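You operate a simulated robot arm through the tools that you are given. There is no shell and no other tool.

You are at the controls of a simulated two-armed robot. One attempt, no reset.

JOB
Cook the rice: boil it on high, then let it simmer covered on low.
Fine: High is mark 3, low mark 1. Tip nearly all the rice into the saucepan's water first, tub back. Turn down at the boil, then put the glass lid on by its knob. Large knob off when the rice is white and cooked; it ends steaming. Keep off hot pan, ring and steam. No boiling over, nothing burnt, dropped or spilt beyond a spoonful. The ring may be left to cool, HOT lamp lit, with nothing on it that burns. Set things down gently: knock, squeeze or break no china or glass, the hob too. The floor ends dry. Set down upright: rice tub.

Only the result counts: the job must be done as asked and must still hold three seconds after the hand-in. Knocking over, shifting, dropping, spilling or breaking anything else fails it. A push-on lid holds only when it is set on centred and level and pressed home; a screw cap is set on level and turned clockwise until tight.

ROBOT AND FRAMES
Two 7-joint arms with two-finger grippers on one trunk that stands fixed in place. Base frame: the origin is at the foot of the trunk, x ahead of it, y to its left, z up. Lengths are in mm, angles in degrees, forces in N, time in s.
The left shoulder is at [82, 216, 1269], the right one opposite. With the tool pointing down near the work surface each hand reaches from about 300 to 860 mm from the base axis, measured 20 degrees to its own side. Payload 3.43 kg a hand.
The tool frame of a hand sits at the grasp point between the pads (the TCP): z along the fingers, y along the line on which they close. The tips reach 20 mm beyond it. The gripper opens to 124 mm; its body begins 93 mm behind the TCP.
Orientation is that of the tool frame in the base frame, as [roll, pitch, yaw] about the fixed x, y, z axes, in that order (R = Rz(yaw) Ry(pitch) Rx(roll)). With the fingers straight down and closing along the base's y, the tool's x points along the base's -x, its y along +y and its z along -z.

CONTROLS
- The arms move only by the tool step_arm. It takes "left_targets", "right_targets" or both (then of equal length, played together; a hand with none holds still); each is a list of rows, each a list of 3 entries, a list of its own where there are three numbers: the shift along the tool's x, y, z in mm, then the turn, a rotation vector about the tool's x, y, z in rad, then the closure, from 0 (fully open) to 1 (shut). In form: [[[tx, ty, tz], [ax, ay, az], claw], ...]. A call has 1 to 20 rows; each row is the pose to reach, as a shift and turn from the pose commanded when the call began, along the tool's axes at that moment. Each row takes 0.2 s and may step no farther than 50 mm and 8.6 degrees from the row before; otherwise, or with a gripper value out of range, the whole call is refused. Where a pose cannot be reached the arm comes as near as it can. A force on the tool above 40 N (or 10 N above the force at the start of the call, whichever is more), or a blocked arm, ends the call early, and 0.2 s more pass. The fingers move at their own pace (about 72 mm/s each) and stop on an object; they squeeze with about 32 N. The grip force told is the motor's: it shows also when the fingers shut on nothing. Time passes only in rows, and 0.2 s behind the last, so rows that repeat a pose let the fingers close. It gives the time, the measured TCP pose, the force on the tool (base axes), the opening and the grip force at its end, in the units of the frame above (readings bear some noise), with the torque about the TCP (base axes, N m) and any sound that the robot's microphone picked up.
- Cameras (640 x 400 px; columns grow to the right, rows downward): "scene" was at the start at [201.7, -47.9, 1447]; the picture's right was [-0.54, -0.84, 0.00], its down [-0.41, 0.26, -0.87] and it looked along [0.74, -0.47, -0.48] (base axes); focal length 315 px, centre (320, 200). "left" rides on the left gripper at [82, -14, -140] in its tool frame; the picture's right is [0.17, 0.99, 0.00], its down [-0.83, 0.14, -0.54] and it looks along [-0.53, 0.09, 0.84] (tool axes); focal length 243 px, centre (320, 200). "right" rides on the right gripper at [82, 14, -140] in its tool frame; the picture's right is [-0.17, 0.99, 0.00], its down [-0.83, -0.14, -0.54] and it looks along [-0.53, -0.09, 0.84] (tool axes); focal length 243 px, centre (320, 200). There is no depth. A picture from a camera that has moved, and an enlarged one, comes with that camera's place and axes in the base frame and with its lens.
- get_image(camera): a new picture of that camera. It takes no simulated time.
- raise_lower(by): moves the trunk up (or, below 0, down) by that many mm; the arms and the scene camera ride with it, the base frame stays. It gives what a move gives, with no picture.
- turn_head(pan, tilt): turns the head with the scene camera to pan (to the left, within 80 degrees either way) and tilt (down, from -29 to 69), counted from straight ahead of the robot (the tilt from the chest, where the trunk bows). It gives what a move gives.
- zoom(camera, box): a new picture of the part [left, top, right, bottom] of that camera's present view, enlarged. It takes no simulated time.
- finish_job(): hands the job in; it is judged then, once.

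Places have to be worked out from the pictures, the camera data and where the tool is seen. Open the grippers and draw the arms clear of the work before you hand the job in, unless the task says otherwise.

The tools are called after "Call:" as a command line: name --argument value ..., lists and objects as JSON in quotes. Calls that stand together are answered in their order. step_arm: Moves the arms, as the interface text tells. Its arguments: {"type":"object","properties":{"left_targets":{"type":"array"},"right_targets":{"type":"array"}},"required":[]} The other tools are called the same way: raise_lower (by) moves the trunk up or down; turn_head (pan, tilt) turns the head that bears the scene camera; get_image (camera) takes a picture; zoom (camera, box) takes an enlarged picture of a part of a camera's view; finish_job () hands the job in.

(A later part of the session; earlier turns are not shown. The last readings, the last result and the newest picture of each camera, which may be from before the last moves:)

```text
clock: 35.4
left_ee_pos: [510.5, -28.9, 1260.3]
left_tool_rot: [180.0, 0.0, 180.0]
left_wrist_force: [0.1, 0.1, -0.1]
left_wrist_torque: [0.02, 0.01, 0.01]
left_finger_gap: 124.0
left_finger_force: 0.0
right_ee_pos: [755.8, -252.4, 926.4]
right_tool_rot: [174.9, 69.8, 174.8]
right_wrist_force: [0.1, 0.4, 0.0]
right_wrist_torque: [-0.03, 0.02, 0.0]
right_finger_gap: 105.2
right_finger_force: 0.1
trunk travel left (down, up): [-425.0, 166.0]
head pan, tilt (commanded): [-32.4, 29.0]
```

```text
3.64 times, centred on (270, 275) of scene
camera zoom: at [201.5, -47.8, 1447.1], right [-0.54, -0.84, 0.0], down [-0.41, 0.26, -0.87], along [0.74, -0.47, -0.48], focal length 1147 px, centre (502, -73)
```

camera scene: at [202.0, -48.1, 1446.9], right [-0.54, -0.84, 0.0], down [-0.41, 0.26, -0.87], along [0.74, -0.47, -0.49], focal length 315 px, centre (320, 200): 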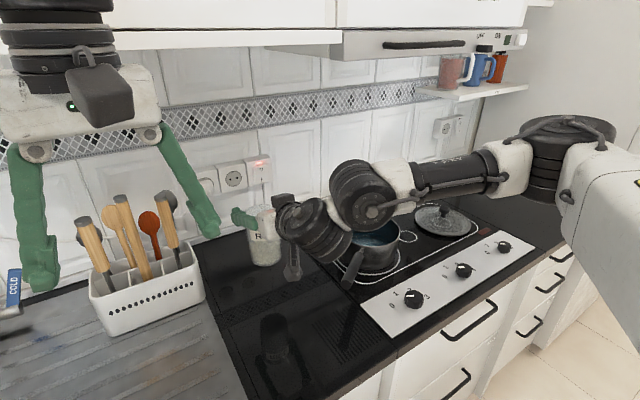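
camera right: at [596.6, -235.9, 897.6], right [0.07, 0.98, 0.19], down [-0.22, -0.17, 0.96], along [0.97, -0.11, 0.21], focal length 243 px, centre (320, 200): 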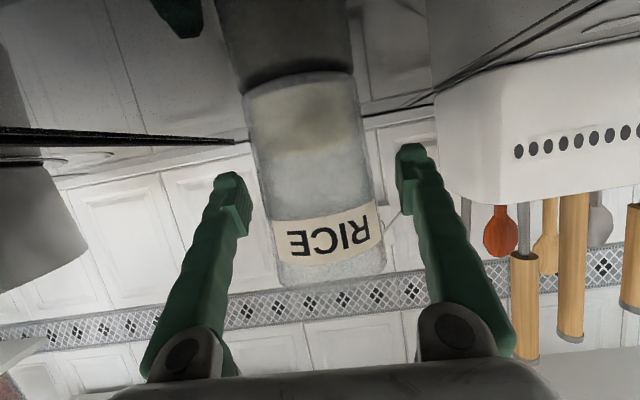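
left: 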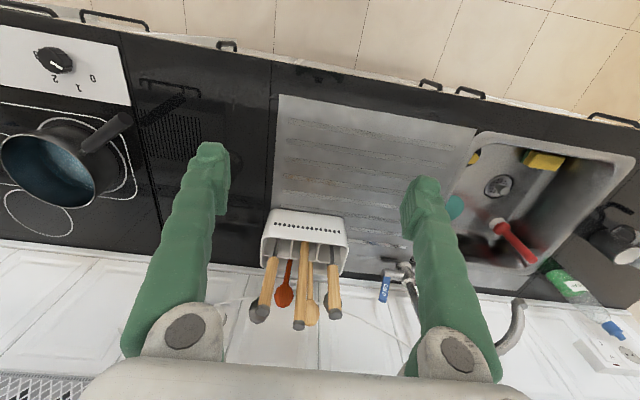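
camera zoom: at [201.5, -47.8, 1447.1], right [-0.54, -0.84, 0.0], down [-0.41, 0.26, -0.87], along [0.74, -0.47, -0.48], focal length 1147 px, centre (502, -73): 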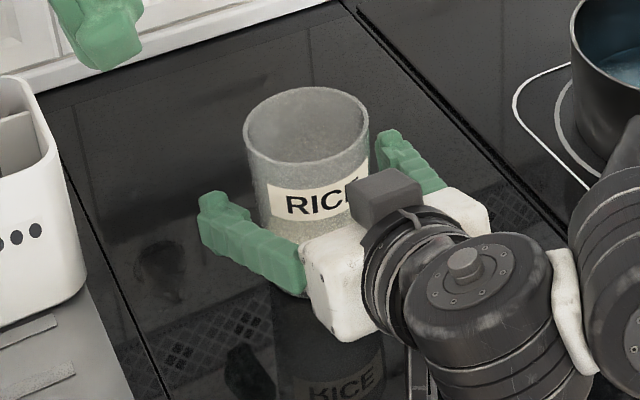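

Tub stands at (753,-251), undamaged and full. Regrip at z≈926 with full closure and make a slow 12 mm test lift.

Call:
step_arm --right_targets '[[[0, 1.4, 0], [0, 0, 0], 0.25], [[0, 1.4, 0], [0, 0, 0], 0.32], [[0, 1.4, 0], [0, 0, 0], 0.36], [[0, 1.4, 0], [0, 0, 0], 0.4], [[0, 1.4, 0], [0, 0, 0], 0.6], [[0, 1.4, 0], [0, 0, 0], 1], [[0, 1.4, 0], [0, 0, 0], 1]]'

Call:
get_image --camera "right"

```text
clock: 37.0
left_ee_pos: [511.5, -29.2, 1260.2]
left_tool_rot: [-180.0, 0.0, 180.0]
left_wrist_force: [-0.2, -0.7, 0.3]
left_wrist_torque: [-0.02, -0.01, 0.0]
left_finger_gap: 124.1
left_finger_force: 0.1
right_ee_pos: [757.6, -251.5, 927.6]
right_tool_rot: [174.9, 69.8, 174.6]
right_wrist_force: [0.4, -0.2, 2.1]
right_wrist_torque: [0.13, -0.05, -0.01]
right_finger_gap: 76.7
right_finger_force: 32.0
trunk travel left (down, up): [-425.0, 166.0]
head pan, tilt (commanded): [-32.4, 29.0]
```

```text
taken
camera right: at [597.0, -234.5, 898.4], right [0.07, 0.98, 0.19], down [-0.22, -0.17, 0.96], along [0.97, -0.11, 0.21], focal length 243 px, centre (320, 200)
```

right: 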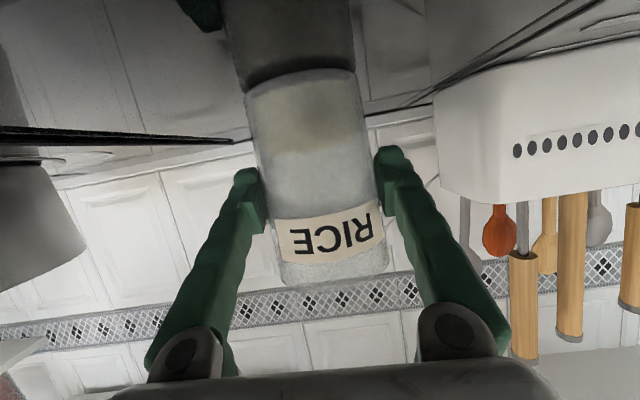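

Gap 76.7 mm at this lower height. Slow test lift of 12 mm with a hold.

Call:
step_arm --right_targets '[[[-2.8, 0.1, -1], [0, 0, 0], 1], [[-5.6, 0.2, -2.1], [0, 0, 0], 1], [[-8.5, 0.3, -3.1], [0, 0, 0], 1], [[-11.3, 0.4, -4.1], [0, 0, 0], 1], [[-11.3, 0.4, -4.1], [0, 0, 0], 1], [[-11.3, 0.4, -4.1], [0, 0, 0], 1]]'

Call:
get_image --camera "right"

Call:
zoom --camera "scene" --box '[210, 220, 330, 330]'

```text
clock: 38.4
left_ee_pos: [511.5, -29.5, 1261.5]
left_tool_rot: [-180.0, -0.1, -180.0]
left_wrist_force: [0.0, 0.0, 0.1]
left_wrist_torque: [0.04, 0.0, 0.01]
left_finger_gap: 124.1
left_finger_force: 0.0
right_ee_pos: [757.3, -253.0, 939.0]
right_tool_rot: [174.8, 69.8, 174.7]
right_wrist_force: [0.0, 0.8, -1.7]
right_wrist_torque: [-0.01, -0.01, 0.0]
right_finger_gap: 76.7
right_finger_force: 32.0
trunk travel left (down, up): [-425.0, 166.0]
head pan, tilt (commanded): [-32.4, 29.0]
```

```text
taken
camera right: at [597.5, -235.1, 910.4], right [0.07, 0.98, 0.19], down [-0.22, -0.17, 0.96], along [0.97, -0.11, 0.21], focal length 243 px, centre (320, 200)
```

right: 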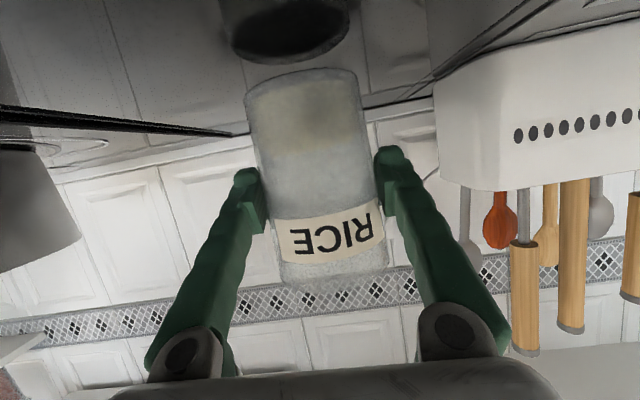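

```text
3.64 times, centred on (270, 275) of scene
camera zoom: at [201.9, -48.0, 1447.0], right [-0.54, -0.84, 0.0], down [-0.41, 0.26, -0.87], along [0.74, -0.47, -0.49], focal length 1147 px, centre (502, -73)
```

zoom: 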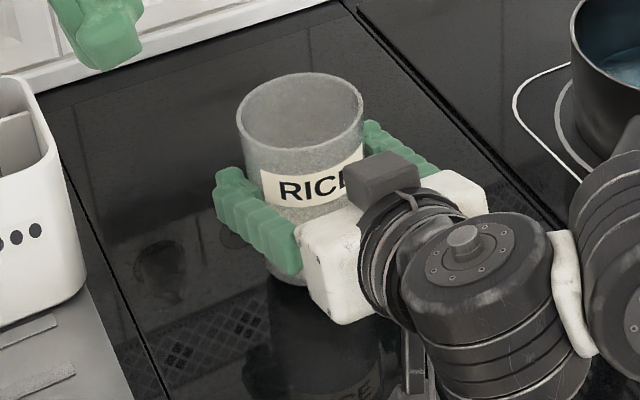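

No slip at all this time (tub moved with the pads). Continue lifting slowly to z≈1095 with full closure.

Call:
step_arm --right_targets '[[[-6, 0.2, -2.2], [0, 0, 0], 1], [[-15, 0.5, -5.5], [0, 0, 0], 1], [[-27, 0.9, -9.9], [0, 0, 0], 1], [[-39, 1.3, -14.3], [0, 0, 0], 1], [[-51, 1.7, -18.7], [0, 0, 0], 1], [[-63, 2.1, -23.1], [0, 0, 0], 1], [[-75, 2.4, -27.5], [0, 0, 0], 1], [[-87, 2.8, -31.9], [0, 0, 0], 1], [[-99, 3.2, -36.3], [0, 0, 0], 1], [[-111, 3.6, -40.7], [0, 0, 0], 1], [[-123, 4, -45.1], [0, 0, 0], 1], [[-135, 4.4, -49.5], [0, 0, 0], 1], [[-144, 4.7, -52.8], [0, 0, 0], 1], [[-147, 4.8, -53.9], [0, 0, 0], 1]]'

Call:
get_image --camera "right"

```text
clock: 41.4
left_ee_pos: [511.2, -29.0, 1261.0]
left_tool_rot: [-180.0, 0.1, -179.9]
left_wrist_force: [0.0, 0.2, 0.9]
left_wrist_torque: [0.02, -0.01, 0.03]
left_finger_gap: 123.9
left_finger_force: 0.0
right_ee_pos: [756.6, -252.7, 1097.2]
right_tool_rot: [174.9, 69.8, 174.6]
right_wrist_force: [0.8, -0.6, -2.2]
right_wrist_torque: [-0.03, 0.01, 0.01]
right_finger_gap: 76.8
right_finger_force: 31.6
trunk travel left (down, up): [-425.0, 166.0]
head pan, tilt (commanded): [-32.4, 29.0]
```

```text
taken
camera right: at [596.3, -235.9, 1067.0], right [0.07, 0.98, 0.19], down [-0.22, -0.17, 0.96], along [0.97, -0.11, 0.21], focal length 243 px, centre (320, 200)
```

right: 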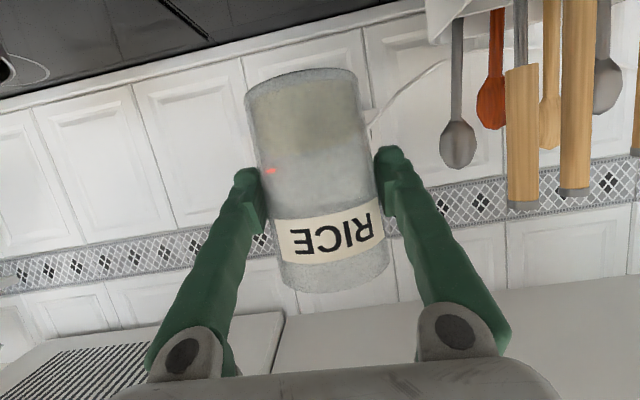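

The tub holds firmly now. Carry it upright and smoothly over to the pan's right side, (755,-600,1105).

Call:
step_arm --right_targets '[[[-0.4, -6.9, -0.1], [0, 0, 0], 1], [[-1.2, -20.8, -0.3], [0, 0, 0], 1], [[-2.4, -41.6, -0.6], [0, 0, 0], 1], [[-3.8, -65.8, -1], [0, 0, 0], 1], [[-5.2, -90.1, -1.3], [0, 0, 0], 1], [[-6.6, -114.3, -1.7], [0, 0, 0], 1], [[-8, -138.6, -2], [0, 0, 0], 1], [[-9.4, -162.9, -2.4], [0, 0, 0], 1], [[-10.9, -187.1, -2.8], [0, 0, 0], 1], [[-12.3, -211.4, -3.1], [0, 0, 0], 1], [[-13.7, -235.6, -3.5], [0, 0, 0], 1], [[-15.1, -259.9, -3.8], [0, 0, 0], 1], [[-16.5, -284.1, -4.2], [0, 0, 0], 1], [[-17.9, -308.4, -4.5], [0, 0, 0], 1], [[-19.1, -329.2, -4.8], [0, 0, 0], 1], [[-19.7, -339.6, -5], [0, 0, 0], 1], [[-20.1, -346.5, -5.1], [0, 0, 0], 1], [[-20.1, -346.5, -5.1], [0, 0, 0], 1]]'

Call:
get_image --camera "scene"

Call:
get_image --camera "right"

```text
clock: 45.2
left_ee_pos: [511.5, -29.4, 1260.3]
left_tool_rot: [179.9, 0.0, 180.0]
left_wrist_force: [-0.8, 0.5, -0.2]
left_wrist_torque: [0.01, 0.01, 0.05]
left_finger_gap: 123.9
left_finger_force: 0.1
right_ee_pos: [754.9, -599.4, 1106.6]
right_tool_rot: [174.9, 69.9, 174.7]
right_wrist_force: [-0.6, 0.7, -2.3]
right_wrist_torque: [0.03, 0.03, 0.04]
right_finger_gap: 76.7
right_finger_force: 32.0
trunk travel left (down, up): [-425.0, 166.0]
head pan, tilt (commanded): [-32.4, 29.0]
```

```text
taken
camera scene: at [201.9, -48.0, 1447.0], right [-0.54, -0.84, 0.0], down [-0.41, 0.26, -0.87], along [0.74, -0.47, -0.49], focal length 315 px, centre (320, 200)
```

scene: 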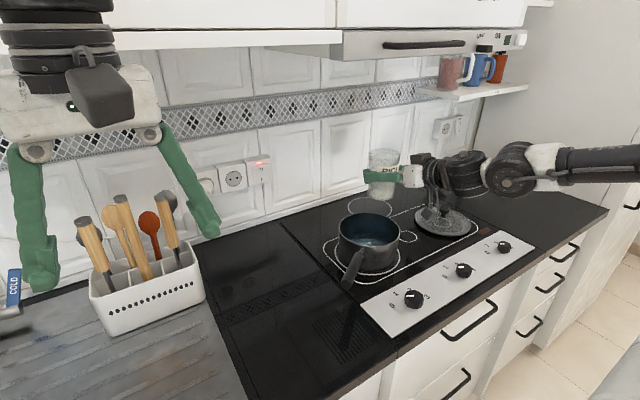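

```text
taken
camera right: at [595.5, -581.9, 1076.5], right [0.07, 0.98, 0.19], down [-0.22, -0.17, 0.96], along [0.97, -0.11, 0.21], focal length 243 px, centre (320, 200)
```

right: 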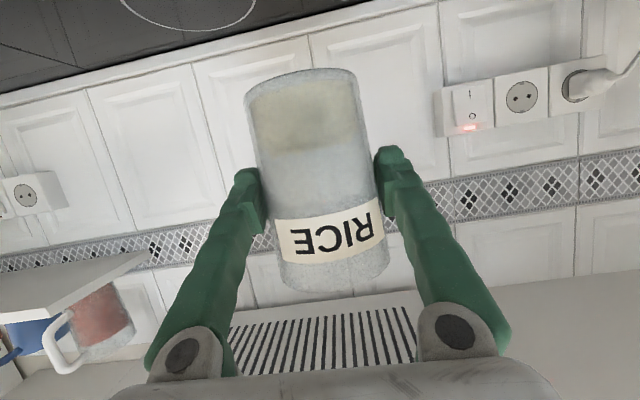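

Tub is at the pan's right, still secure. Level the hand and lower to the pour start (755,-626,1058).

Call:
step_arm --right_targets '[[[7.2, -4.7, 2.7], [0, -0.058, 0], 1], [[14.3, -9.3, 5.3], [0, -0.116, 0], 1], [[21.5, -14, 8], [0, -0.175, 0], 1], [[28.6, -18.7, 10.7], [0, -0.233, 0], 1], [[35.8, -23.3, 13.3], [0, -0.291, 0], 1], [[42.9, -28, 16], [0, -0.349, 0], 1], [[42.9, -28, 16], [0, -0.349, 0], 1]]'

Call:
get_image --camera "scene"

```text
clock: 46.8
left_ee_pos: [512.2, -29.0, 1259.6]
left_tool_rot: [-179.9, 0.1, -179.9]
left_wrist_force: [0.2, -1.0, -0.3]
left_wrist_torque: [-0.01, 0.0, 0.0]
left_finger_gap: 124.3
left_finger_force: 0.0
right_ee_pos: [753.9, -625.8, 1059.7]
right_tool_rot: [92.4, 88.1, 91.8]
right_wrist_force: [1.0, 0.1, -1.8]
right_wrist_torque: [0.0, 0.04, -0.04]
right_finger_gap: 76.7
right_finger_force: 31.7
trunk travel left (down, up): [-425.0, 166.0]
head pan, tilt (commanded): [-32.4, 29.0]
```

```text
taken
camera scene: at [201.5, -47.8, 1447.1], right [-0.54, -0.84, 0.0], down [-0.41, 0.26, -0.87], along [0.74, -0.47, -0.48], focal length 315 px, centre (320, 200)
```

scene: 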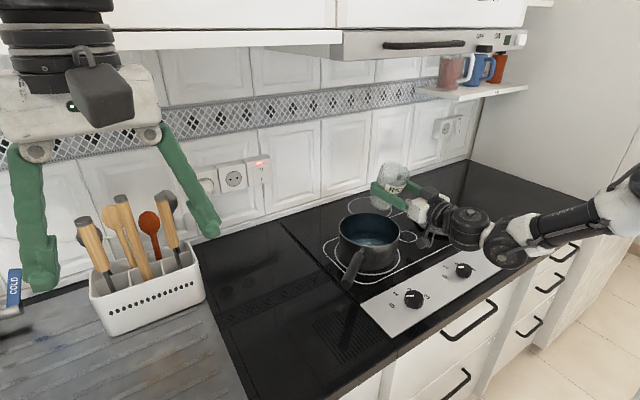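

Pour start pose reached. Roll the tub toward the pan (to +y) by 60° slowly and look.

Call:
step_arm --right_targets '[[[0, 0, 0], [0, 0, -0.105], 1], [[0, 0, 0], [0, 0, -0.21], 1], [[0, 0, 0], [0, 0, -0.315], 1], [[0, 0, 0], [0, 0, -0.42], 1], [[0, 0, 0], [0, 0, -0.525], 1], [[0, 0, 0], [0, 0, -0.63], 1], [[0, 0, 0], [0, 0, -0.735], 1], [[0, 0, 0], [0, 0, -0.84], 1], [[0, 0, 0], [0, 0, -0.945], 1], [[0, 0, 0], [0, 0, -1.047], 1]]'

Call:
zoom --camera "scene" --box '[320, 140, 520, 290]'

Call:
get_image --camera "right"

```text
clock: 49.0
left_ee_pos: [511.5, -29.0, 1260.3]
left_tool_rot: [-180.0, 0.0, -180.0]
left_wrist_force: [-0.8, 0.1, 0.6]
left_wrist_torque: [0.02, -0.01, 0.03]
left_finger_gap: 124.1
left_finger_force: 0.1
right_ee_pos: [755.7, -625.7, 1059.0]
right_tool_rot: [-90.2, 31.6, -90.7]
right_wrist_force: [-0.4, -0.5, -0.9]
right_wrist_torque: [0.06, 0.02, -0.01]
right_finger_gap: 76.6
right_finger_force: 31.9
trunk travel left (down, up): [-425.0, 166.0]
head pan, tilt (commanded): [-32.4, 29.0]
```

```text
2.67 times, centred on (420, 215) of scene
camera zoom: at [201.9, -48.0, 1447.0], right [-0.54, -0.84, 0.0], down [-0.41, 0.26, -0.87], along [0.74, -0.47, -0.49], focal length 841 px, centre (53, 160)
```

zoom: 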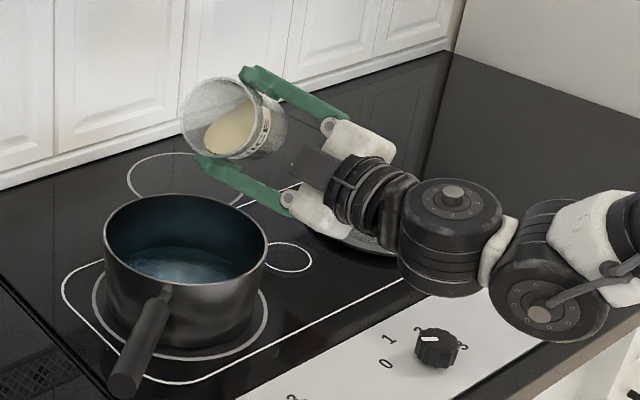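

```text
taken
camera right: at [614.6, -686.6, 1003.5], right [0.0, 0.66, -0.75], down [-0.53, 0.64, 0.56], along [0.85, 0.4, 0.35], focal length 243 px, centre (320, 200)
```

right: 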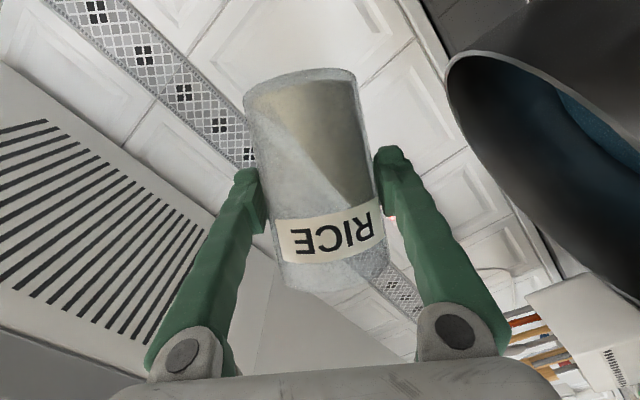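

Rice is visible inside and the mouth is above the pan (mouth ≈(736,-580), pan centre ≈(742,-555)). Continue rolling to ~80° while lowering 14 mm.

Call:
step_arm --right_targets '[[[1.2, 2, 0], [0, 0, -0.0646], 1], [[2.4, 4, 0], [0, 0, -0.1292], 1], [[3.7, 6, 0], [0, 0, -0.1938], 1], [[4.9, 8, 0], [0, 0, -0.2584], 1], [[6.1, 10, 0], [0, 0, -0.323], 1], [[7.3, 11.9, 0], [0, 0, -0.3876], 1], [[7.3, 11.9, 0], [0, 0, -0.3876], 1]]'

Call:
zoom --camera "scene" --box '[320, 140, 520, 290]'

Call:
get_image --camera "right"

```text
clock: 50.6
left_ee_pos: [511.3, -28.8, 1260.1]
left_tool_rot: [180.0, 0.1, 180.0]
left_wrist_force: [0.3, 0.1, 0.9]
left_wrist_torque: [0.0, 0.02, 0.01]
left_finger_gap: 123.9
left_finger_force: 0.2
right_ee_pos: [754.2, -626.0, 1045.2]
right_tool_rot: [-90.2, 9.6, -90.5]
right_wrist_force: [-0.4, 0.4, -0.7]
right_wrist_torque: [0.04, 0.03, 0.01]
right_finger_gap: 76.4
right_finger_force: 32.0
trunk travel left (down, up): [-425.0, 166.0]
head pan, tilt (commanded): [-32.4, 29.0]
```

```text
2.67 times, centred on (420, 215) of scene
camera zoom: at [201.7, -48.0, 1447.0], right [-0.54, -0.84, 0.0], down [-0.41, 0.26, -0.87], along [0.74, -0.47, -0.48], focal length 841 px, centre (53, 160)
```

zoom: 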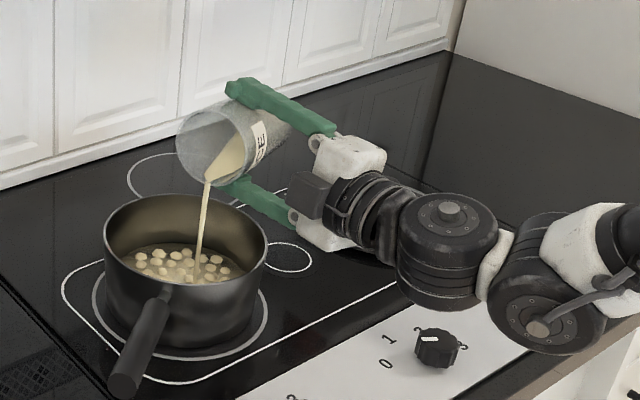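

```text
taken
camera right: at [613.6, -702.7, 1017.3], right [0.0, 0.33, -0.95], down [-0.53, 0.8, 0.28], along [0.85, 0.5, 0.17], focal length 243 px, centre (320, 200)
```

right: 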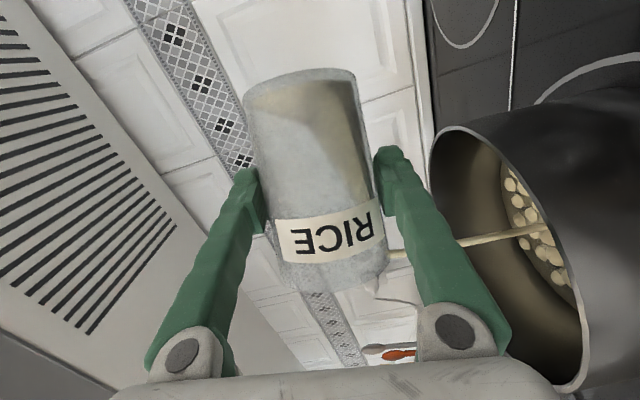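

The rice stream falls cleanly into the pan. Continue to ~110°, sliding the hand so the lip stays over the pan.

Call:
step_arm --right_targets '[[[-2, 0.3, 0], [0, 0, -0.0655], 1], [[-5, 0.8, 0], [0, 0, -0.131], 1], [[-8, 1.4, 0], [0, 0, -0.1965], 1], [[-11, 1.9, 0], [0, 0, -0.262], 1], [[-15, 2.5, 0], [0, 0, -0.3275], 1], [[-19, 3.2, 0], [0, 0, -0.393], 1], [[-22, 3.7, 0], [0, 0, -0.4585], 1], [[-25.6, 4.3, 0], [0, 0, -0.524], 1], [[-25.6, 4.3, 0], [0, 0, -0.524], 1]]'

Call:
zoom --camera "scene" --box '[320, 140, 520, 290]'

Call:
get_image --camera "right"

```text
clock: 52.6
left_ee_pos: [511.6, -28.0, 1261.1]
left_tool_rot: [-179.9, 0.0, 179.9]
left_wrist_force: [0.9, 0.2, -0.1]
left_wrist_torque: [0.0, -0.02, -0.03]
left_finger_gap: 124.1
left_finger_force: 0.0
right_ee_pos: [754.9, -599.7, 1044.6]
right_tool_rot: [-90.1, -20.5, -90.5]
right_wrist_force: [0.9, 0.0, -0.5]
right_wrist_torque: [-0.02, -0.01, 0.04]
right_finger_gap: 76.4
right_finger_force: 32.1
trunk travel left (down, up): [-425.0, 166.0]
head pan, tilt (commanded): [-32.4, 29.0]
```

```text
2.67 times, centred on (420, 215) of scene
camera zoom: at [201.7, -48.0, 1447.0], right [-0.54, -0.84, 0.0], down [-0.41, 0.26, -0.87], along [0.74, -0.47, -0.48], focal length 841 px, centre (53, 160)
```

zoom: 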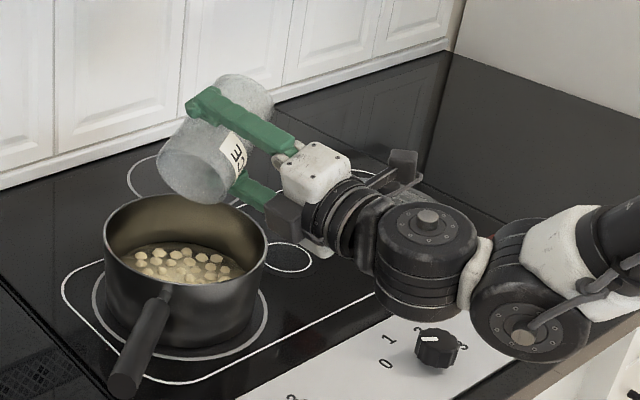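

```text
taken
camera right: at [614.6, -679.6, 1060.4], right [0.0, -0.19, -0.98], down [-0.53, 0.83, -0.16], along [0.85, 0.52, -0.1], focal length 243 px, centre (320, 200)
```

right: 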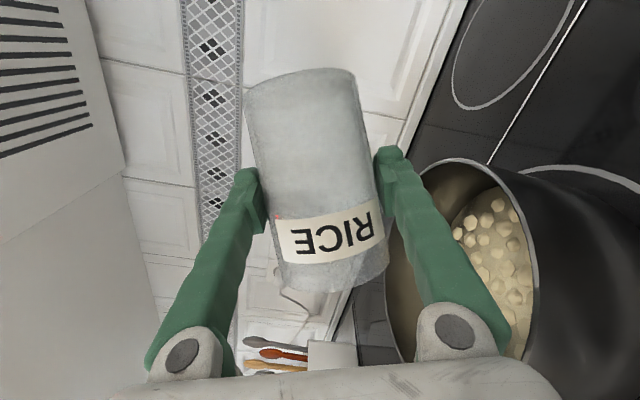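

The tub already looks empty. Tilt 20° further for the last grains, hold briefly, and check.

Call:
step_arm --right_targets '[[[-3.4, -1.3, 0], [0, 0, -0.07], 1], [[-6.8, -2.5, 0], [0, 0, -0.14], 1], [[-10.1, -3.8, 0], [0, 0, -0.21], 1], [[-13.5, -5, 0], [0, 0, -0.28], 1], [[-16.9, -6.3, 0], [0, 0, -0.349], 1], [[-16.9, -6.3, 0], [0, 0, -0.349], 1], [[-16.9, -6.3, 0], [0, 0, -0.349], 1]]'

Call:
zoom --camera "scene" --box '[320, 140, 520, 290]'

Call:
get_image --camera "right"

```text
clock: 54.2
left_ee_pos: [512.1, -28.5, 1260.2]
left_tool_rot: [-180.0, 0.0, -180.0]
left_wrist_force: [-0.5, -1.0, 0.7]
left_wrist_torque: [0.03, 0.0, 0.0]
left_finger_gap: 124.1
left_finger_force: 0.0
right_ee_pos: [757.0, -581.8, 1045.1]
right_tool_rot: [-90.2, -40.4, -90.5]
right_wrist_force: [-0.4, -0.3, -0.2]
right_wrist_torque: [0.02, -0.01, 0.01]
right_finger_gap: 76.3
right_finger_force: 31.5
trunk travel left (down, up): [-425.0, 166.0]
head pan, tilt (commanded): [-32.4, 29.0]
```

```text
2.67 times, centred on (420, 215) of scene
camera zoom: at [201.8, -47.9, 1447.0], right [-0.54, -0.84, 0.0], down [-0.41, 0.26, -0.87], along [0.74, -0.47, -0.48], focal length 841 px, centre (53, 160)
```

zoom: 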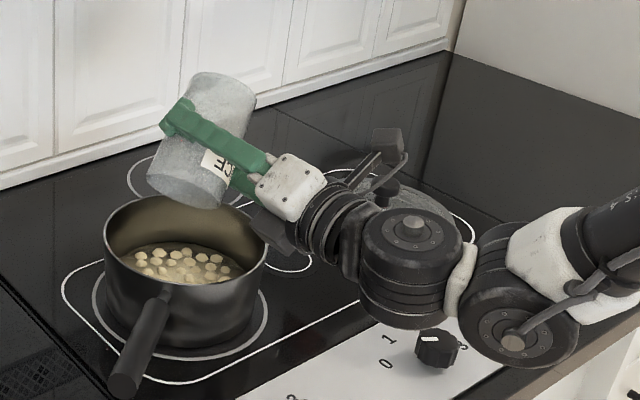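

```text
taken
camera right: at [615.1, -650.9, 1087.7], right [-0.01, -0.51, -0.86], down [-0.53, 0.73, -0.43], along [0.85, 0.45, -0.28], focal length 243 px, centre (320, 200)
```

right: 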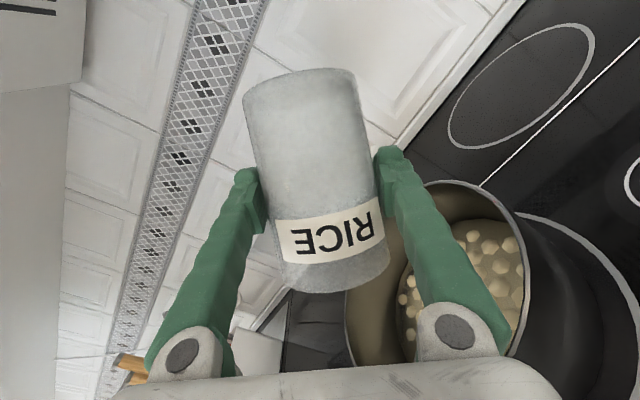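

Tub is empty; all the rice is in the pan. Roll it back upright while rising.

Call:
step_arm --right_targets '[[[3.2, -1.8, 0], [0, 0, 0.1423], 1], [[6.4, -3.6, 0], [0, 0, 0.2845], 1], [[9.5, -5.4, 0], [0, 0, 0.4268], 1], [[12.7, -7.2, 0], [0, 0, 0.569], 1], [[15.9, -9, 0], [0, 0, 0.7113], 1], [[19.1, -10.8, 0], [0, 0, 0.8535], 1], [[22.3, -12.6, 0], [0, 0, 0.9958], 1], [[25.5, -14.5, 0], [0, 0, 1.138], 1], [[28.6, -16.3, 0], [0, 0, 1.2803], 1], [[31.8, -18.1, 0], [0, 0, 1.4225], 1], [[35, -19.9, 0], [0, 0, 1.5648], 1], [[38.2, -21.7, 0], [0, 0, 1.707], 1], [[41.4, -23.5, 0], [0, 0, 1.8493], 1], [[44.5, -25.3, 0], [0, 0, 1.9915], 1], [[47.7, -27.1, 0], [0, 0, 2.1338], 1], [[50.9, -28.9, 0], [0, 0, 2.276], 1], [[50.9, -28.9, 0], [0, 0, 2.276], 1]]'

Call:
get_image --camera "right"

Call:
get_image --camera "scene"

```text
clock: 57.8
left_ee_pos: [511.7, -29.6, 1260.1]
left_tool_rot: [180.0, 0.0, -180.0]
left_wrist_force: [0.0, 0.5, 0.4]
left_wrist_torque: [0.0, 0.02, -0.03]
left_finger_gap: 123.8
left_finger_force: 0.1
right_ee_pos: [756.7, -602.1, 1100.4]
right_tool_rot: [158.1, 89.7, 157.7]
right_wrist_force: [0.2, -0.4, -1.5]
right_wrist_torque: [0.0, 0.05, 0.01]
right_finger_gap: 76.1
right_finger_force: 31.6
trunk travel left (down, up): [-425.0, 166.0]
head pan, tilt (commanded): [-32.4, 29.0]
```

```text
taken
camera right: at [615.9, -586.2, 1018.4], right [0.01, 0.99, 0.17], down [-0.54, -0.14, 0.83], along [0.84, -0.1, 0.53], focal length 243 px, centre (320, 200)
```

right: 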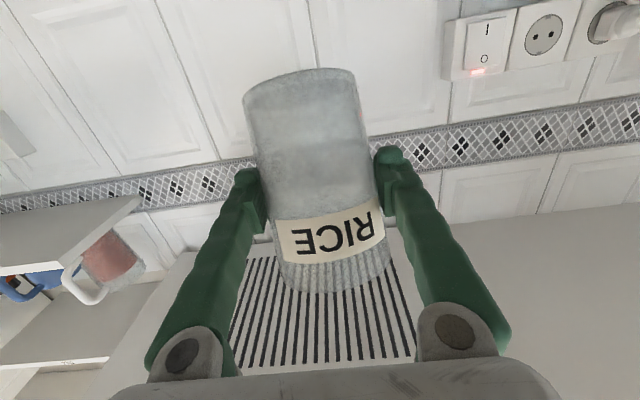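

```text
taken
camera scene: at [201.8, -48.0, 1447.0], right [-0.54, -0.84, 0.0], down [-0.41, 0.26, -0.87], along [0.74, -0.47, -0.49], focal length 315 px, centre (320, 200)
```

scene: 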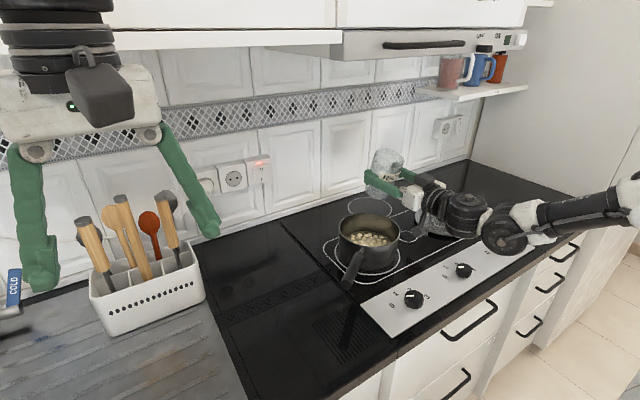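

Tub upright again over the pan's right. Carry it back above its original spot, pitching back to the grasp attitude.

Call:
step_arm --right_targets '[[[0, 7, 0], [0, 0.02, 0.0017], 1], [[0, 21, -0.1], [0, 0.04, 0.0034], 1], [[0.1, 42, -0.3], [-0.0002, 0.06, 0.005], 1], [[0.1, 66.4, -0.5], [-0.0003, 0.08, 0.0067], 1], [[0.2, 90.9, -0.6], [-0.0004, 0.1, 0.0084], 1], [[0.2, 115.4, -0.8], [-0.0005, 0.12, 0.01], 1], [[0.3, 139.8, -1], [-0.0006, 0.14, 0.0118], 1], [[0.3, 164.3, -1.1], [-0.0006, 0.16, 0.0134], 1], [[0.4, 188.8, -1.3], [-0.0007, 0.18, 0.0151], 1], [[0.4, 213.3, -1.5], [-0.0008, 0.2, 0.0168], 1], [[0.5, 237.7, -1.6], [-0.0009, 0.22, 0.0185], 1], [[0.5, 262.2, -1.8], [-0.001, 0.24, 0.02], 1], [[0.6, 286.7, -2], [-0.001, 0.26, 0.0218], 1], [[0.6, 311.1, -2.1], [-0.0011, 0.28, 0.0235], 1], [[0.7, 332.1, -2.3], [-0.0012, 0.305, 0.0256], 1], [[0.7, 342.6, -2.4], [-0.0013, 0.325, 0.0273], 1], [[0.7, 349.6, -2.4], [-0.0014, 0.3463, 0.0291], 1], [[0.7, 349.6, -2.4], [-0.0014, 0.3463, 0.0291], 1]]'

Call:
get_image --camera "right"

```text
clock: 61.6
left_ee_pos: [512.7, -28.6, 1261.6]
left_tool_rot: [180.0, -0.1, -179.9]
left_wrist_force: [-0.5, 0.0, -0.2]
left_wrist_torque: [-0.02, 0.0, -0.02]
left_finger_gap: 124.2
left_finger_force: 0.0
right_ee_pos: [756.4, -252.1, 1099.8]
right_tool_rot: [175.3, 70.0, 174.9]
right_wrist_force: [0.5, 0.7, -0.7]
right_wrist_torque: [0.0, 0.01, 0.04]
right_finger_gap: 75.9
right_finger_force: 31.8
trunk travel left (down, up): [-425.0, 166.0]
head pan, tilt (commanded): [-32.4, 29.0]
```

```text
taken
camera right: at [596.5, -234.8, 1070.3], right [0.07, 0.98, 0.18], down [-0.23, -0.16, 0.96], along [0.97, -0.11, 0.21], focal length 243 px, centre (320, 200)
```

right: 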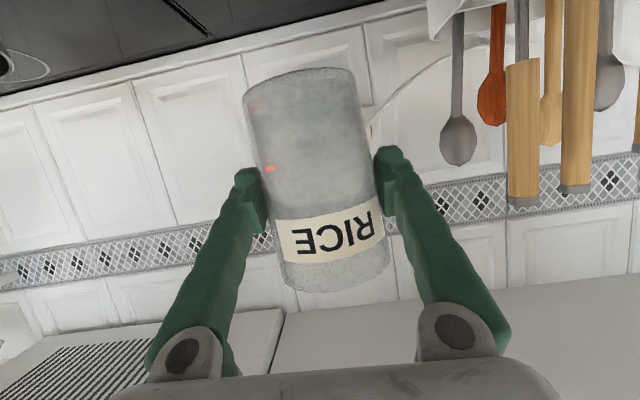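

Tub sits the same in the grip (maybe 5 mm lower grip point). Lower toward the counter to TCP z≈933.

Call:
step_arm --right_targets '[[[6, -0.2, 2.2], [0, 0, 0], 1], [[20, -0.7, 7.3], [0, 0, 0], 1], [[40, -1.3, 14.7], [0, 0, 0], 1], [[60, -2, 22], [0, 0, 0], 1], [[80, -2.6, 29.3], [0, 0, 0], 1], [[100, -3.3, 36.6], [0, 0, 0], 1], [[120, -3.9, 44], [0, 0, 0], 1], [[138, -4.5, 50.6], [0, 0, 0], 1], [[150, -4.9, 55], [0, 0, 0], 1], [[156, -5.1, 57.2], [0, 0, 0], 1], [[156, -5.1, 57.2], [0, 0, 0], 1]]'

Call:
get_image --camera "right"

Call:
zoom --camera "scene" --box '[210, 220, 330, 330]'

```text
clock: 64.0
left_ee_pos: [512.3, -29.7, 1261.3]
left_tool_rot: [-180.0, 0.0, 180.0]
left_wrist_force: [-0.2, -0.7, 0.2]
left_wrist_torque: [0.01, -0.02, -0.01]
left_finger_gap: 123.9
left_finger_force: 0.0
right_ee_pos: [756.2, -253.0, 933.2]
right_tool_rot: [175.4, 70.0, 175.0]
right_wrist_force: [0.4, 1.0, -0.5]
right_wrist_torque: [0.0, 0.0, -0.01]
right_finger_gap: 76.1
right_finger_force: 31.9
trunk travel left (down, up): [-425.0, 166.0]
head pan, tilt (commanded): [-32.4, 29.0]
```

```text
taken
camera right: at [596.3, -235.6, 903.5], right [0.07, 0.98, 0.18], down [-0.23, -0.16, 0.96], along [0.97, -0.11, 0.21], focal length 243 px, centre (320, 200)
```

right: 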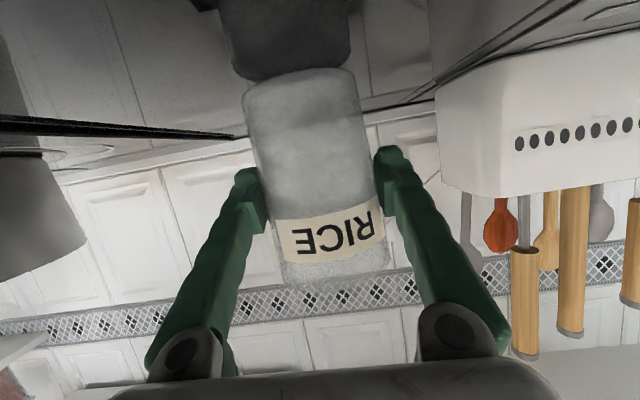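

```text
3.64 times, centred on (270, 275) of scene
camera zoom: at [201.7, -47.9, 1447.0], right [-0.54, -0.84, 0.0], down [-0.41, 0.26, -0.87], along [0.74, -0.47, -0.48], focal length 1147 px, centre (502, -73)
```

zoom: 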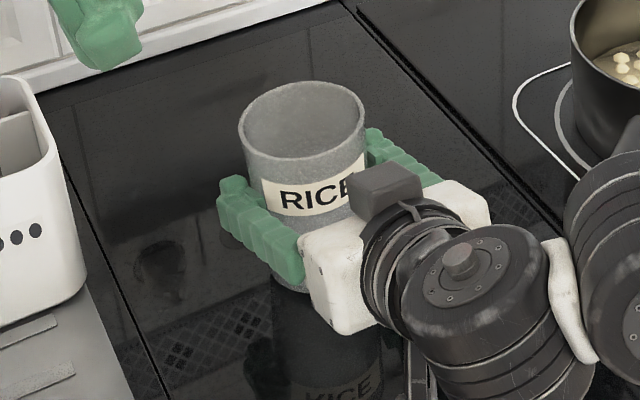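

The base is a few mm above the counter. Creep down ~7 mm in small steps and watch the force.

Call:
step_arm --right_targets '[[[1.1, 0, 0.4], [0, 0, 0], 1], [[2.2, -0.1, 0.8], [0, 0, 0], 1], [[3.3, -0.1, 1.2], [0, 0, 0], 1], [[4.4, -0.1, 1.6], [0, 0, 0], 1], [[5.5, -0.2, 2], [0, 0, 0], 1], [[6.6, -0.2, 2.4], [0, 0, 0], 1]]'

Call:
zoom --camera "right" --box '[200, 20, 420, 160]'

```text
clock: 65.4
left_ee_pos: [511.6, -28.0, 1260.7]
left_tool_rot: [-180.0, 0.0, -179.9]
left_wrist_force: [0.3, -1.0, -0.3]
left_wrist_torque: [0.0, -0.02, -0.02]
left_finger_gap: 123.8
left_finger_force: 0.0
right_ee_pos: [756.8, -251.8, 928.1]
right_tool_rot: [174.9, 70.3, 174.4]
right_wrist_force: [-2.2, 0.0, 8.1]
right_wrist_torque: [0.25, 0.08, 0.05]
right_finger_gap: 76.1
right_finger_force: 31.7
trunk travel left (down, up): [-425.0, 166.0]
head pan, tilt (commanded): [-32.4, 29.0]
```

```text
2.86 times, centred on (310, 90) of right
camera zoom: at [598.1, -234.7, 898.4], right [0.07, 0.98, 0.19], down [-0.23, -0.17, 0.96], along [0.97, -0.11, 0.21], focal length 693 px, centre (349, 514)
```

zoom: 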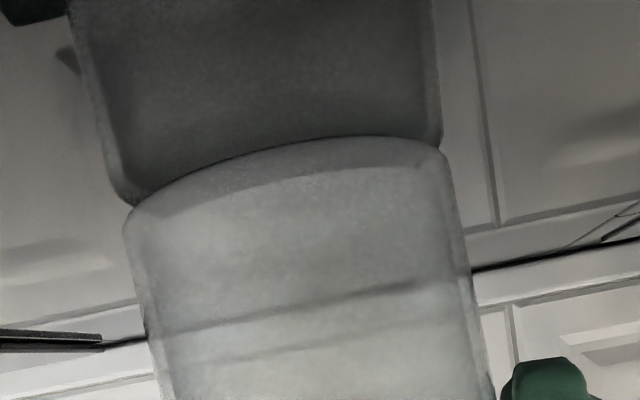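

The tub is in contact (8 N). Ease up 1 mm and open the fingers gently.

Call:
step_arm --right_targets '[[[-1.2, 0, -0.4], [0, 0, 0], 1], [[-1.2, 0, -0.4], [0, 0, 0], 0.36], [[-1.2, 0, -0.4], [0, 0, 0], 0.3], [[-1.2, 0, -0.4], [0, 0, 0], 0.2], [[-1.2, 0, -0.4], [0, 0, 0], 0.1], [[-1.2, 0, -0.4], [0, 0, 0], 0], [[-1.2, 0, -0.4], [0, 0, 0], 0]]'

Call:
zoom --camera "scene" --box '[210, 220, 330, 330]'

Call:
get_image --camera "right"

```text
clock: 67.0
left_ee_pos: [512.7, -29.3, 1260.3]
left_tool_rot: [180.0, -0.1, -180.0]
left_wrist_force: [-0.7, 0.1, 0.3]
left_wrist_torque: [0.0, -0.03, 0.03]
left_finger_gap: 124.2
left_finger_force: 0.2
right_ee_pos: [757.9, -252.0, 928.5]
right_tool_rot: [175.3, 69.9, 174.8]
right_wrist_force: [-0.4, -0.3, -0.2]
right_wrist_torque: [-0.05, 0.0, 0.01]
right_finger_gap: 124.0
right_finger_force: 0.1
trunk travel left (down, up): [-425.0, 166.0]
head pan, tilt (commanded): [-32.4, 29.0]
```

```text
3.64 times, centred on (270, 275) of scene
camera zoom: at [201.7, -47.9, 1447.0], right [-0.54, -0.84, 0.0], down [-0.41, 0.26, -0.87], along [0.74, -0.47, -0.48], focal length 1147 px, centre (502, -73)
```

zoom: 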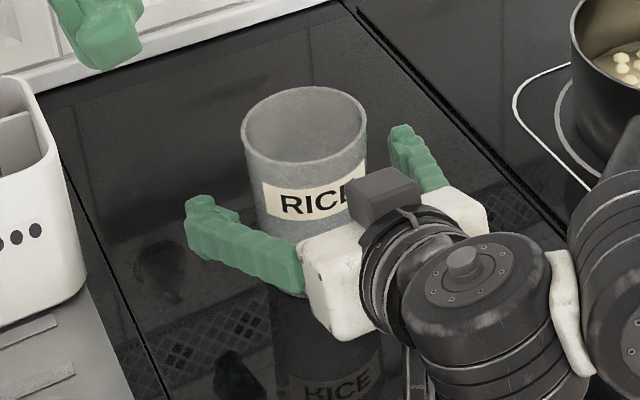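

```text
taken
camera right: at [597.9, -235.3, 897.7], right [0.07, 0.98, 0.18], down [-0.23, -0.16, 0.96], along [0.97, -0.11, 0.21], focal length 243 px, centre (320, 200)
```

right: 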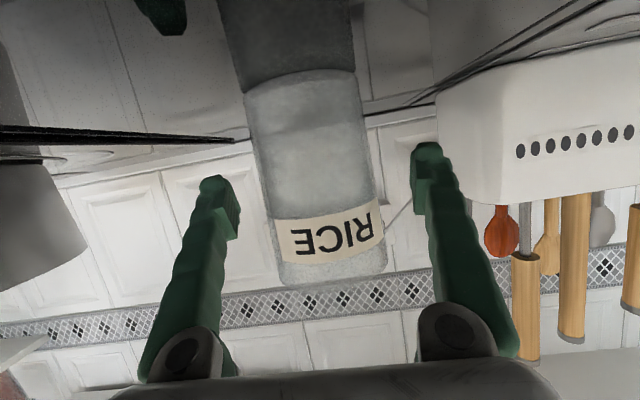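

Tub is standing upright in its original place. Back the hand straight out, then rise.

Call:
step_arm --right_targets '[[[5.4, -0.2, -21.9], [0, 0, 0], 0], [[10.9, -0.3, -43.7], [0, 0, 0], 0], [[16.3, -0.5, -65.6], [0, 0, 0], 0], [[21.8, -0.6, -87.4], [0, 0, 0], 0], [[27.2, -0.8, -109.3], [0, 0, 0], 0], [[-1, 0.1, -119.6], [0, 0, 0], 0], [[-29.2, 1, -129.9], [0, 0, 0], 0], [[-57.4, 1.9, -140.2], [0, 0, 0], 0], [[-85.6, 2.8, -150.5], [0, 0, 0], 0], [[-113.8, 3.7, -160.8], [0, 0, 0], 0], [[-142, 4.6, -171.1], [0, 0, 0], 0], [[-142, 4.6, -171.1], [0, 0, 0], 0]]'

Call:
get_image --camera "scene"

```text
clock: 69.6
left_ee_pos: [510.8, -28.4, 1259.8]
left_tool_rot: [-179.9, -0.1, -180.0]
left_wrist_force: [-0.4, -0.8, -0.2]
left_wrist_torque: [-0.02, 0.01, -0.01]
left_finger_gap: 124.0
left_finger_force: 0.0
right_ee_pos: [639.2, -248.5, 1118.4]
right_tool_rot: [175.4, 70.0, 174.7]
right_wrist_force: [-0.2, -0.5, -0.3]
right_wrist_torque: [0.0, 0.01, 0.0]
right_finger_gap: 124.0
right_finger_force: 0.0
right hand out of reach, approached as far as the arm can: row 5, 9, 10, 11, 12
trunk travel left (down, up): [-425.0, 166.0]
head pan, tilt (commanded): [-32.4, 29.0]
```

```text
taken
camera scene: at [202.0, -47.8, 1447.0], right [-0.54, -0.84, 0.0], down [-0.41, 0.26, -0.87], along [0.74, -0.47, -0.49], focal length 315 px, centre (320, 200)
```

scene: 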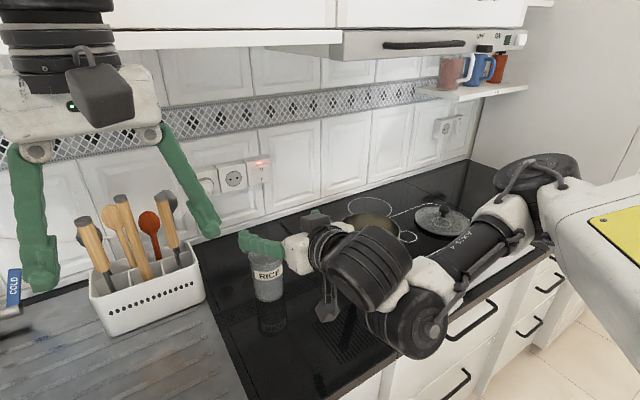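

With the tub home, I'll rehearse reach to the lid before any heat: move to a 45° outward-tilted pose near the lid at (660,-780,1080).

Call:
step_arm --right_targets '[[[1, -41, 2.5], [0.0518, 0.0311, 0.0305], 0], [[1.9, -81.9, 5], [0.1035, 0.0623, 0.061], 0], [[2.9, -122.9, 7.5], [0.1553, 0.0934, 0.0915], 0], [[3.9, -163.8, 10], [0.207, 0.1246, 0.1221], 0], [[4.8, -204.8, 12.5], [0.2588, 0.1557, 0.1526], 0], [[5.8, -245.8, 15], [0.3105, 0.1869, 0.1831], 0], [[6.8, -286.7, 17.6], [0.3623, 0.218, 0.2136], 0], [[7.8, -327.7, 20.1], [0.414, 0.2492, 0.2441], 0], [[8.7, -368.7, 22.6], [0.4658, 0.2803, 0.2746], 0], [[9.7, -409.6, 25.1], [0.5175, 0.3115, 0.3052], 0], [[10.7, -450.6, 27.6], [0.5693, 0.3426, 0.3357], 0], [[11.6, -491.5, 30.1], [0.621, 0.3738, 0.3662], 0], [[12.6, -532.5, 32.6], [0.6728, 0.4049, 0.3967], 0], [[12.6, -532.5, 32.6], [0.6728, 0.4049, 0.3967], 0]]'

Call:
get_image --camera "right"

Call:
get_image --camera "scene"

```text
clock: 72.6
left_ee_pos: [511.3, -28.6, 1260.6]
left_tool_rot: [180.0, 0.1, 180.0]
left_wrist_force: [0.2, -1.0, 0.2]
left_wrist_torque: [0.02, 0.02, -0.01]
left_finger_gap: 124.3
left_finger_force: 0.1
right_ee_pos: [545.2, -579.5, 1102.3]
right_tool_rot: [-178.2, 53.2, 135.6]
right_wrist_force: [-0.2, -0.7, -0.5]
right_wrist_torque: [-0.03, -0.01, -0.02]
right_finger_gap: 124.1
right_finger_force: 0.0
right hand out of reach, approached as far as the arm can: row 1, 2, 3, 4, 5, 6, 7, 8, 9, 10, 11, 12, 13, 14
trunk travel left (down, up): [-425.0, 166.0]
head pan, tilt (commanded): [-32.4, 29.0]
```

```text
taken
camera right: at [442.5, -452.4, 1119.9], right [0.78, 0.62, 0.11], down [-0.04, -0.13, 0.99], along [0.63, -0.78, -0.08], focal length 243 px, centre (320, 200)
```

right: 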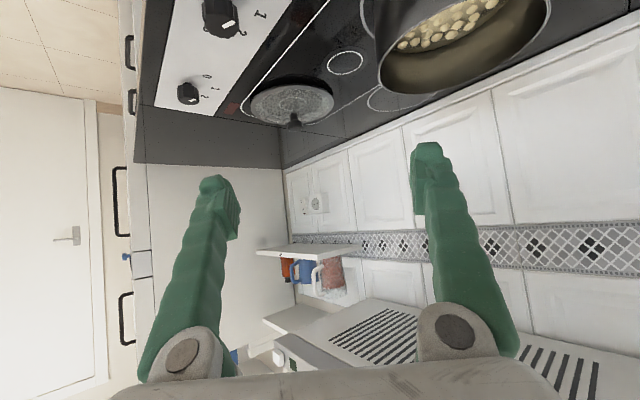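

```text
taken
camera scene: at [201.7, -47.8, 1447.0], right [-0.54, -0.84, 0.0], down [-0.41, 0.26, -0.87], along [0.74, -0.47, -0.48], focal length 315 px, centre (320, 200)
```

scene: 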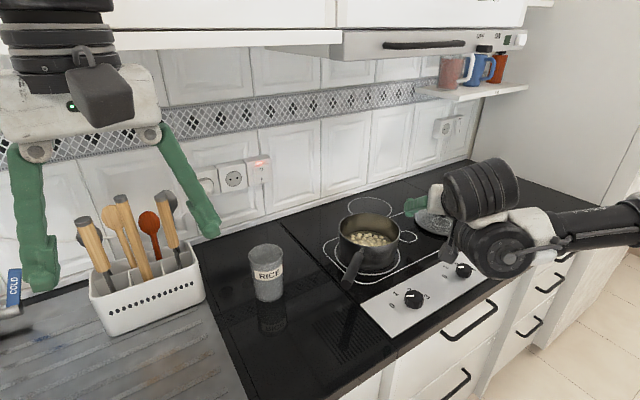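

That posture can't point outward (forearm folded in from the right). I'll go back to a tool-down posture near the start pose and approach the lid from there.

Call:
step_arm --right_targets '[[[-5.8, -10.5, -12.4], [0, 0.1161, 0], 0], [[-11.6, -21, -24.8], [0, 0.2321, 0], 0], [[-17.3, -31.5, -37.2], [0, 0.3482, 0], 0], [[-23.1, -42, -49.7], [0, 0.4643, 0], 0], [[-28.9, -52.4, -62.1], [0, 0.5803, 0], 0], [[-34.7, -62.9, -74.5], [0, 0.6964, 0], 0], [[-40.4, -73.4, -86.9], [0, 0.8124, 0], 0], [[-46.2, -83.9, -99.3], [0, 0.9285, 0], 0], [[-46.2, -83.9, -99.3], [0, 0.9285, 0], 0]]'

Call:
get_image --camera "scene"

```text
clock: 74.6
left_ee_pos: [511.4, -30.9, 1261.1]
left_tool_rot: [180.0, 0.1, -180.0]
left_wrist_force: [-0.7, 0.0, 0.2]
left_wrist_torque: [-0.01, -0.02, -0.04]
left_finger_gap: 123.9
left_finger_force: 0.0
right_ee_pos: [465.4, -589.6, 1109.7]
right_tool_rot: [178.0, 50.6, 131.8]
right_wrist_force: [0.1, -0.4, 0.4]
right_wrist_torque: [0.03, 0.0, 0.01]
right_finger_gap: 124.0
right_finger_force: 0.2
right hand out of reach, approached as far as the arm can: row 1, 2, 3, 4, 5, 6, 7, 8, 9
trunk travel left (down, up): [-425.0, 166.0]
head pan, tilt (commanded): [-32.4, 29.0]
```

```text
taken
camera scene: at [200.6, -48.5, 1447.2], right [-0.54, -0.84, 0.0], down [-0.41, 0.26, -0.87], along [0.74, -0.47, -0.48], focal length 315 px, centre (320, 200)
```

scene: 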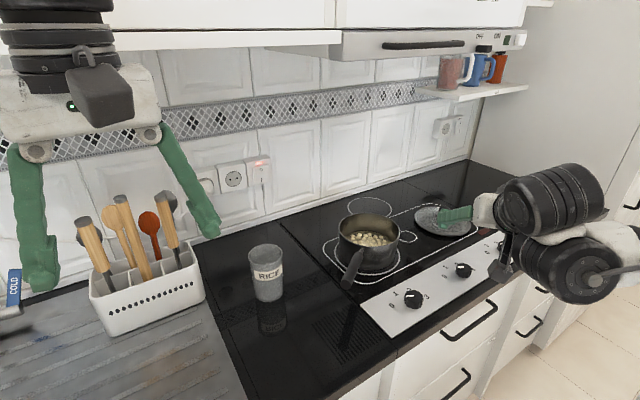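

Still against a joint limit. I'll retrace back toward the forward-pointing posture over the counter, from which the arm moved freely.

Call:
step_arm --right_targets '[[[-1.1, 30.5, -1.5], [-0.0875, -0.0388, -0.0529], 0], [[-2.3, 61.1, -3], [-0.175, -0.0776, -0.1059], 0], [[-3.4, 91.6, -4.5], [-0.2625, -0.1164, -0.1588], 0], [[-4.6, 122.1, -6], [-0.35, -0.1552, -0.2117], 0], [[-5.7, 152.6, -7.5], [-0.4375, -0.194, -0.2646], 0], [[-6.8, 183.2, -9], [-0.525, -0.2328, -0.3176], 0], [[-8, 213.7, -10.5], [-0.6125, -0.2716, -0.3705], 0], [[-9.1, 244.2, -12], [-0.7, -0.3104, -0.4234], 0], [[-9.1, 244.2, -12], [-0.7, -0.3104, -0.4234], 0]]'

Call:
get_image --camera "scene"

```text
clock: 76.6
left_ee_pos: [511.2, -29.6, 1260.6]
left_tool_rot: [-180.0, 0.0, -180.0]
left_wrist_force: [0.4, -0.1, 0.3]
left_wrist_torque: [0.03, -0.04, 0.0]
left_finger_gap: 124.1
left_finger_force: 0.1
right_ee_pos: [596.6, -332.7, 1105.1]
right_tool_rot: [-176.8, 71.1, -179.8]
right_wrist_force: [-0.1, -0.5, 0.4]
right_wrist_torque: [0.01, 0.0, 0.05]
right_finger_gap: 123.9
right_finger_force: 0.0
right hand out of reach, approached as far as the arm can: row 2, 3, 4, 5, 6, 7, 8, 9
trunk travel left (down, up): [-425.0, 166.0]
head pan, tilt (commanded): [-32.4, 29.0]
```

```text
taken
camera scene: at [201.1, -48.4, 1447.1], right [-0.54, -0.84, 0.0], down [-0.41, 0.26, -0.87], along [0.74, -0.47, -0.48], focal length 315 px, centre (320, 200)
```

scene: 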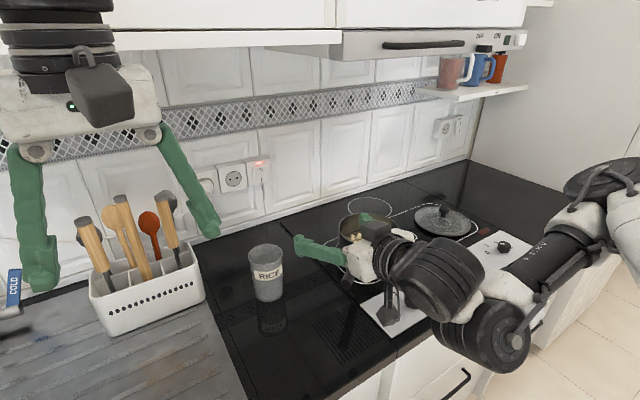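

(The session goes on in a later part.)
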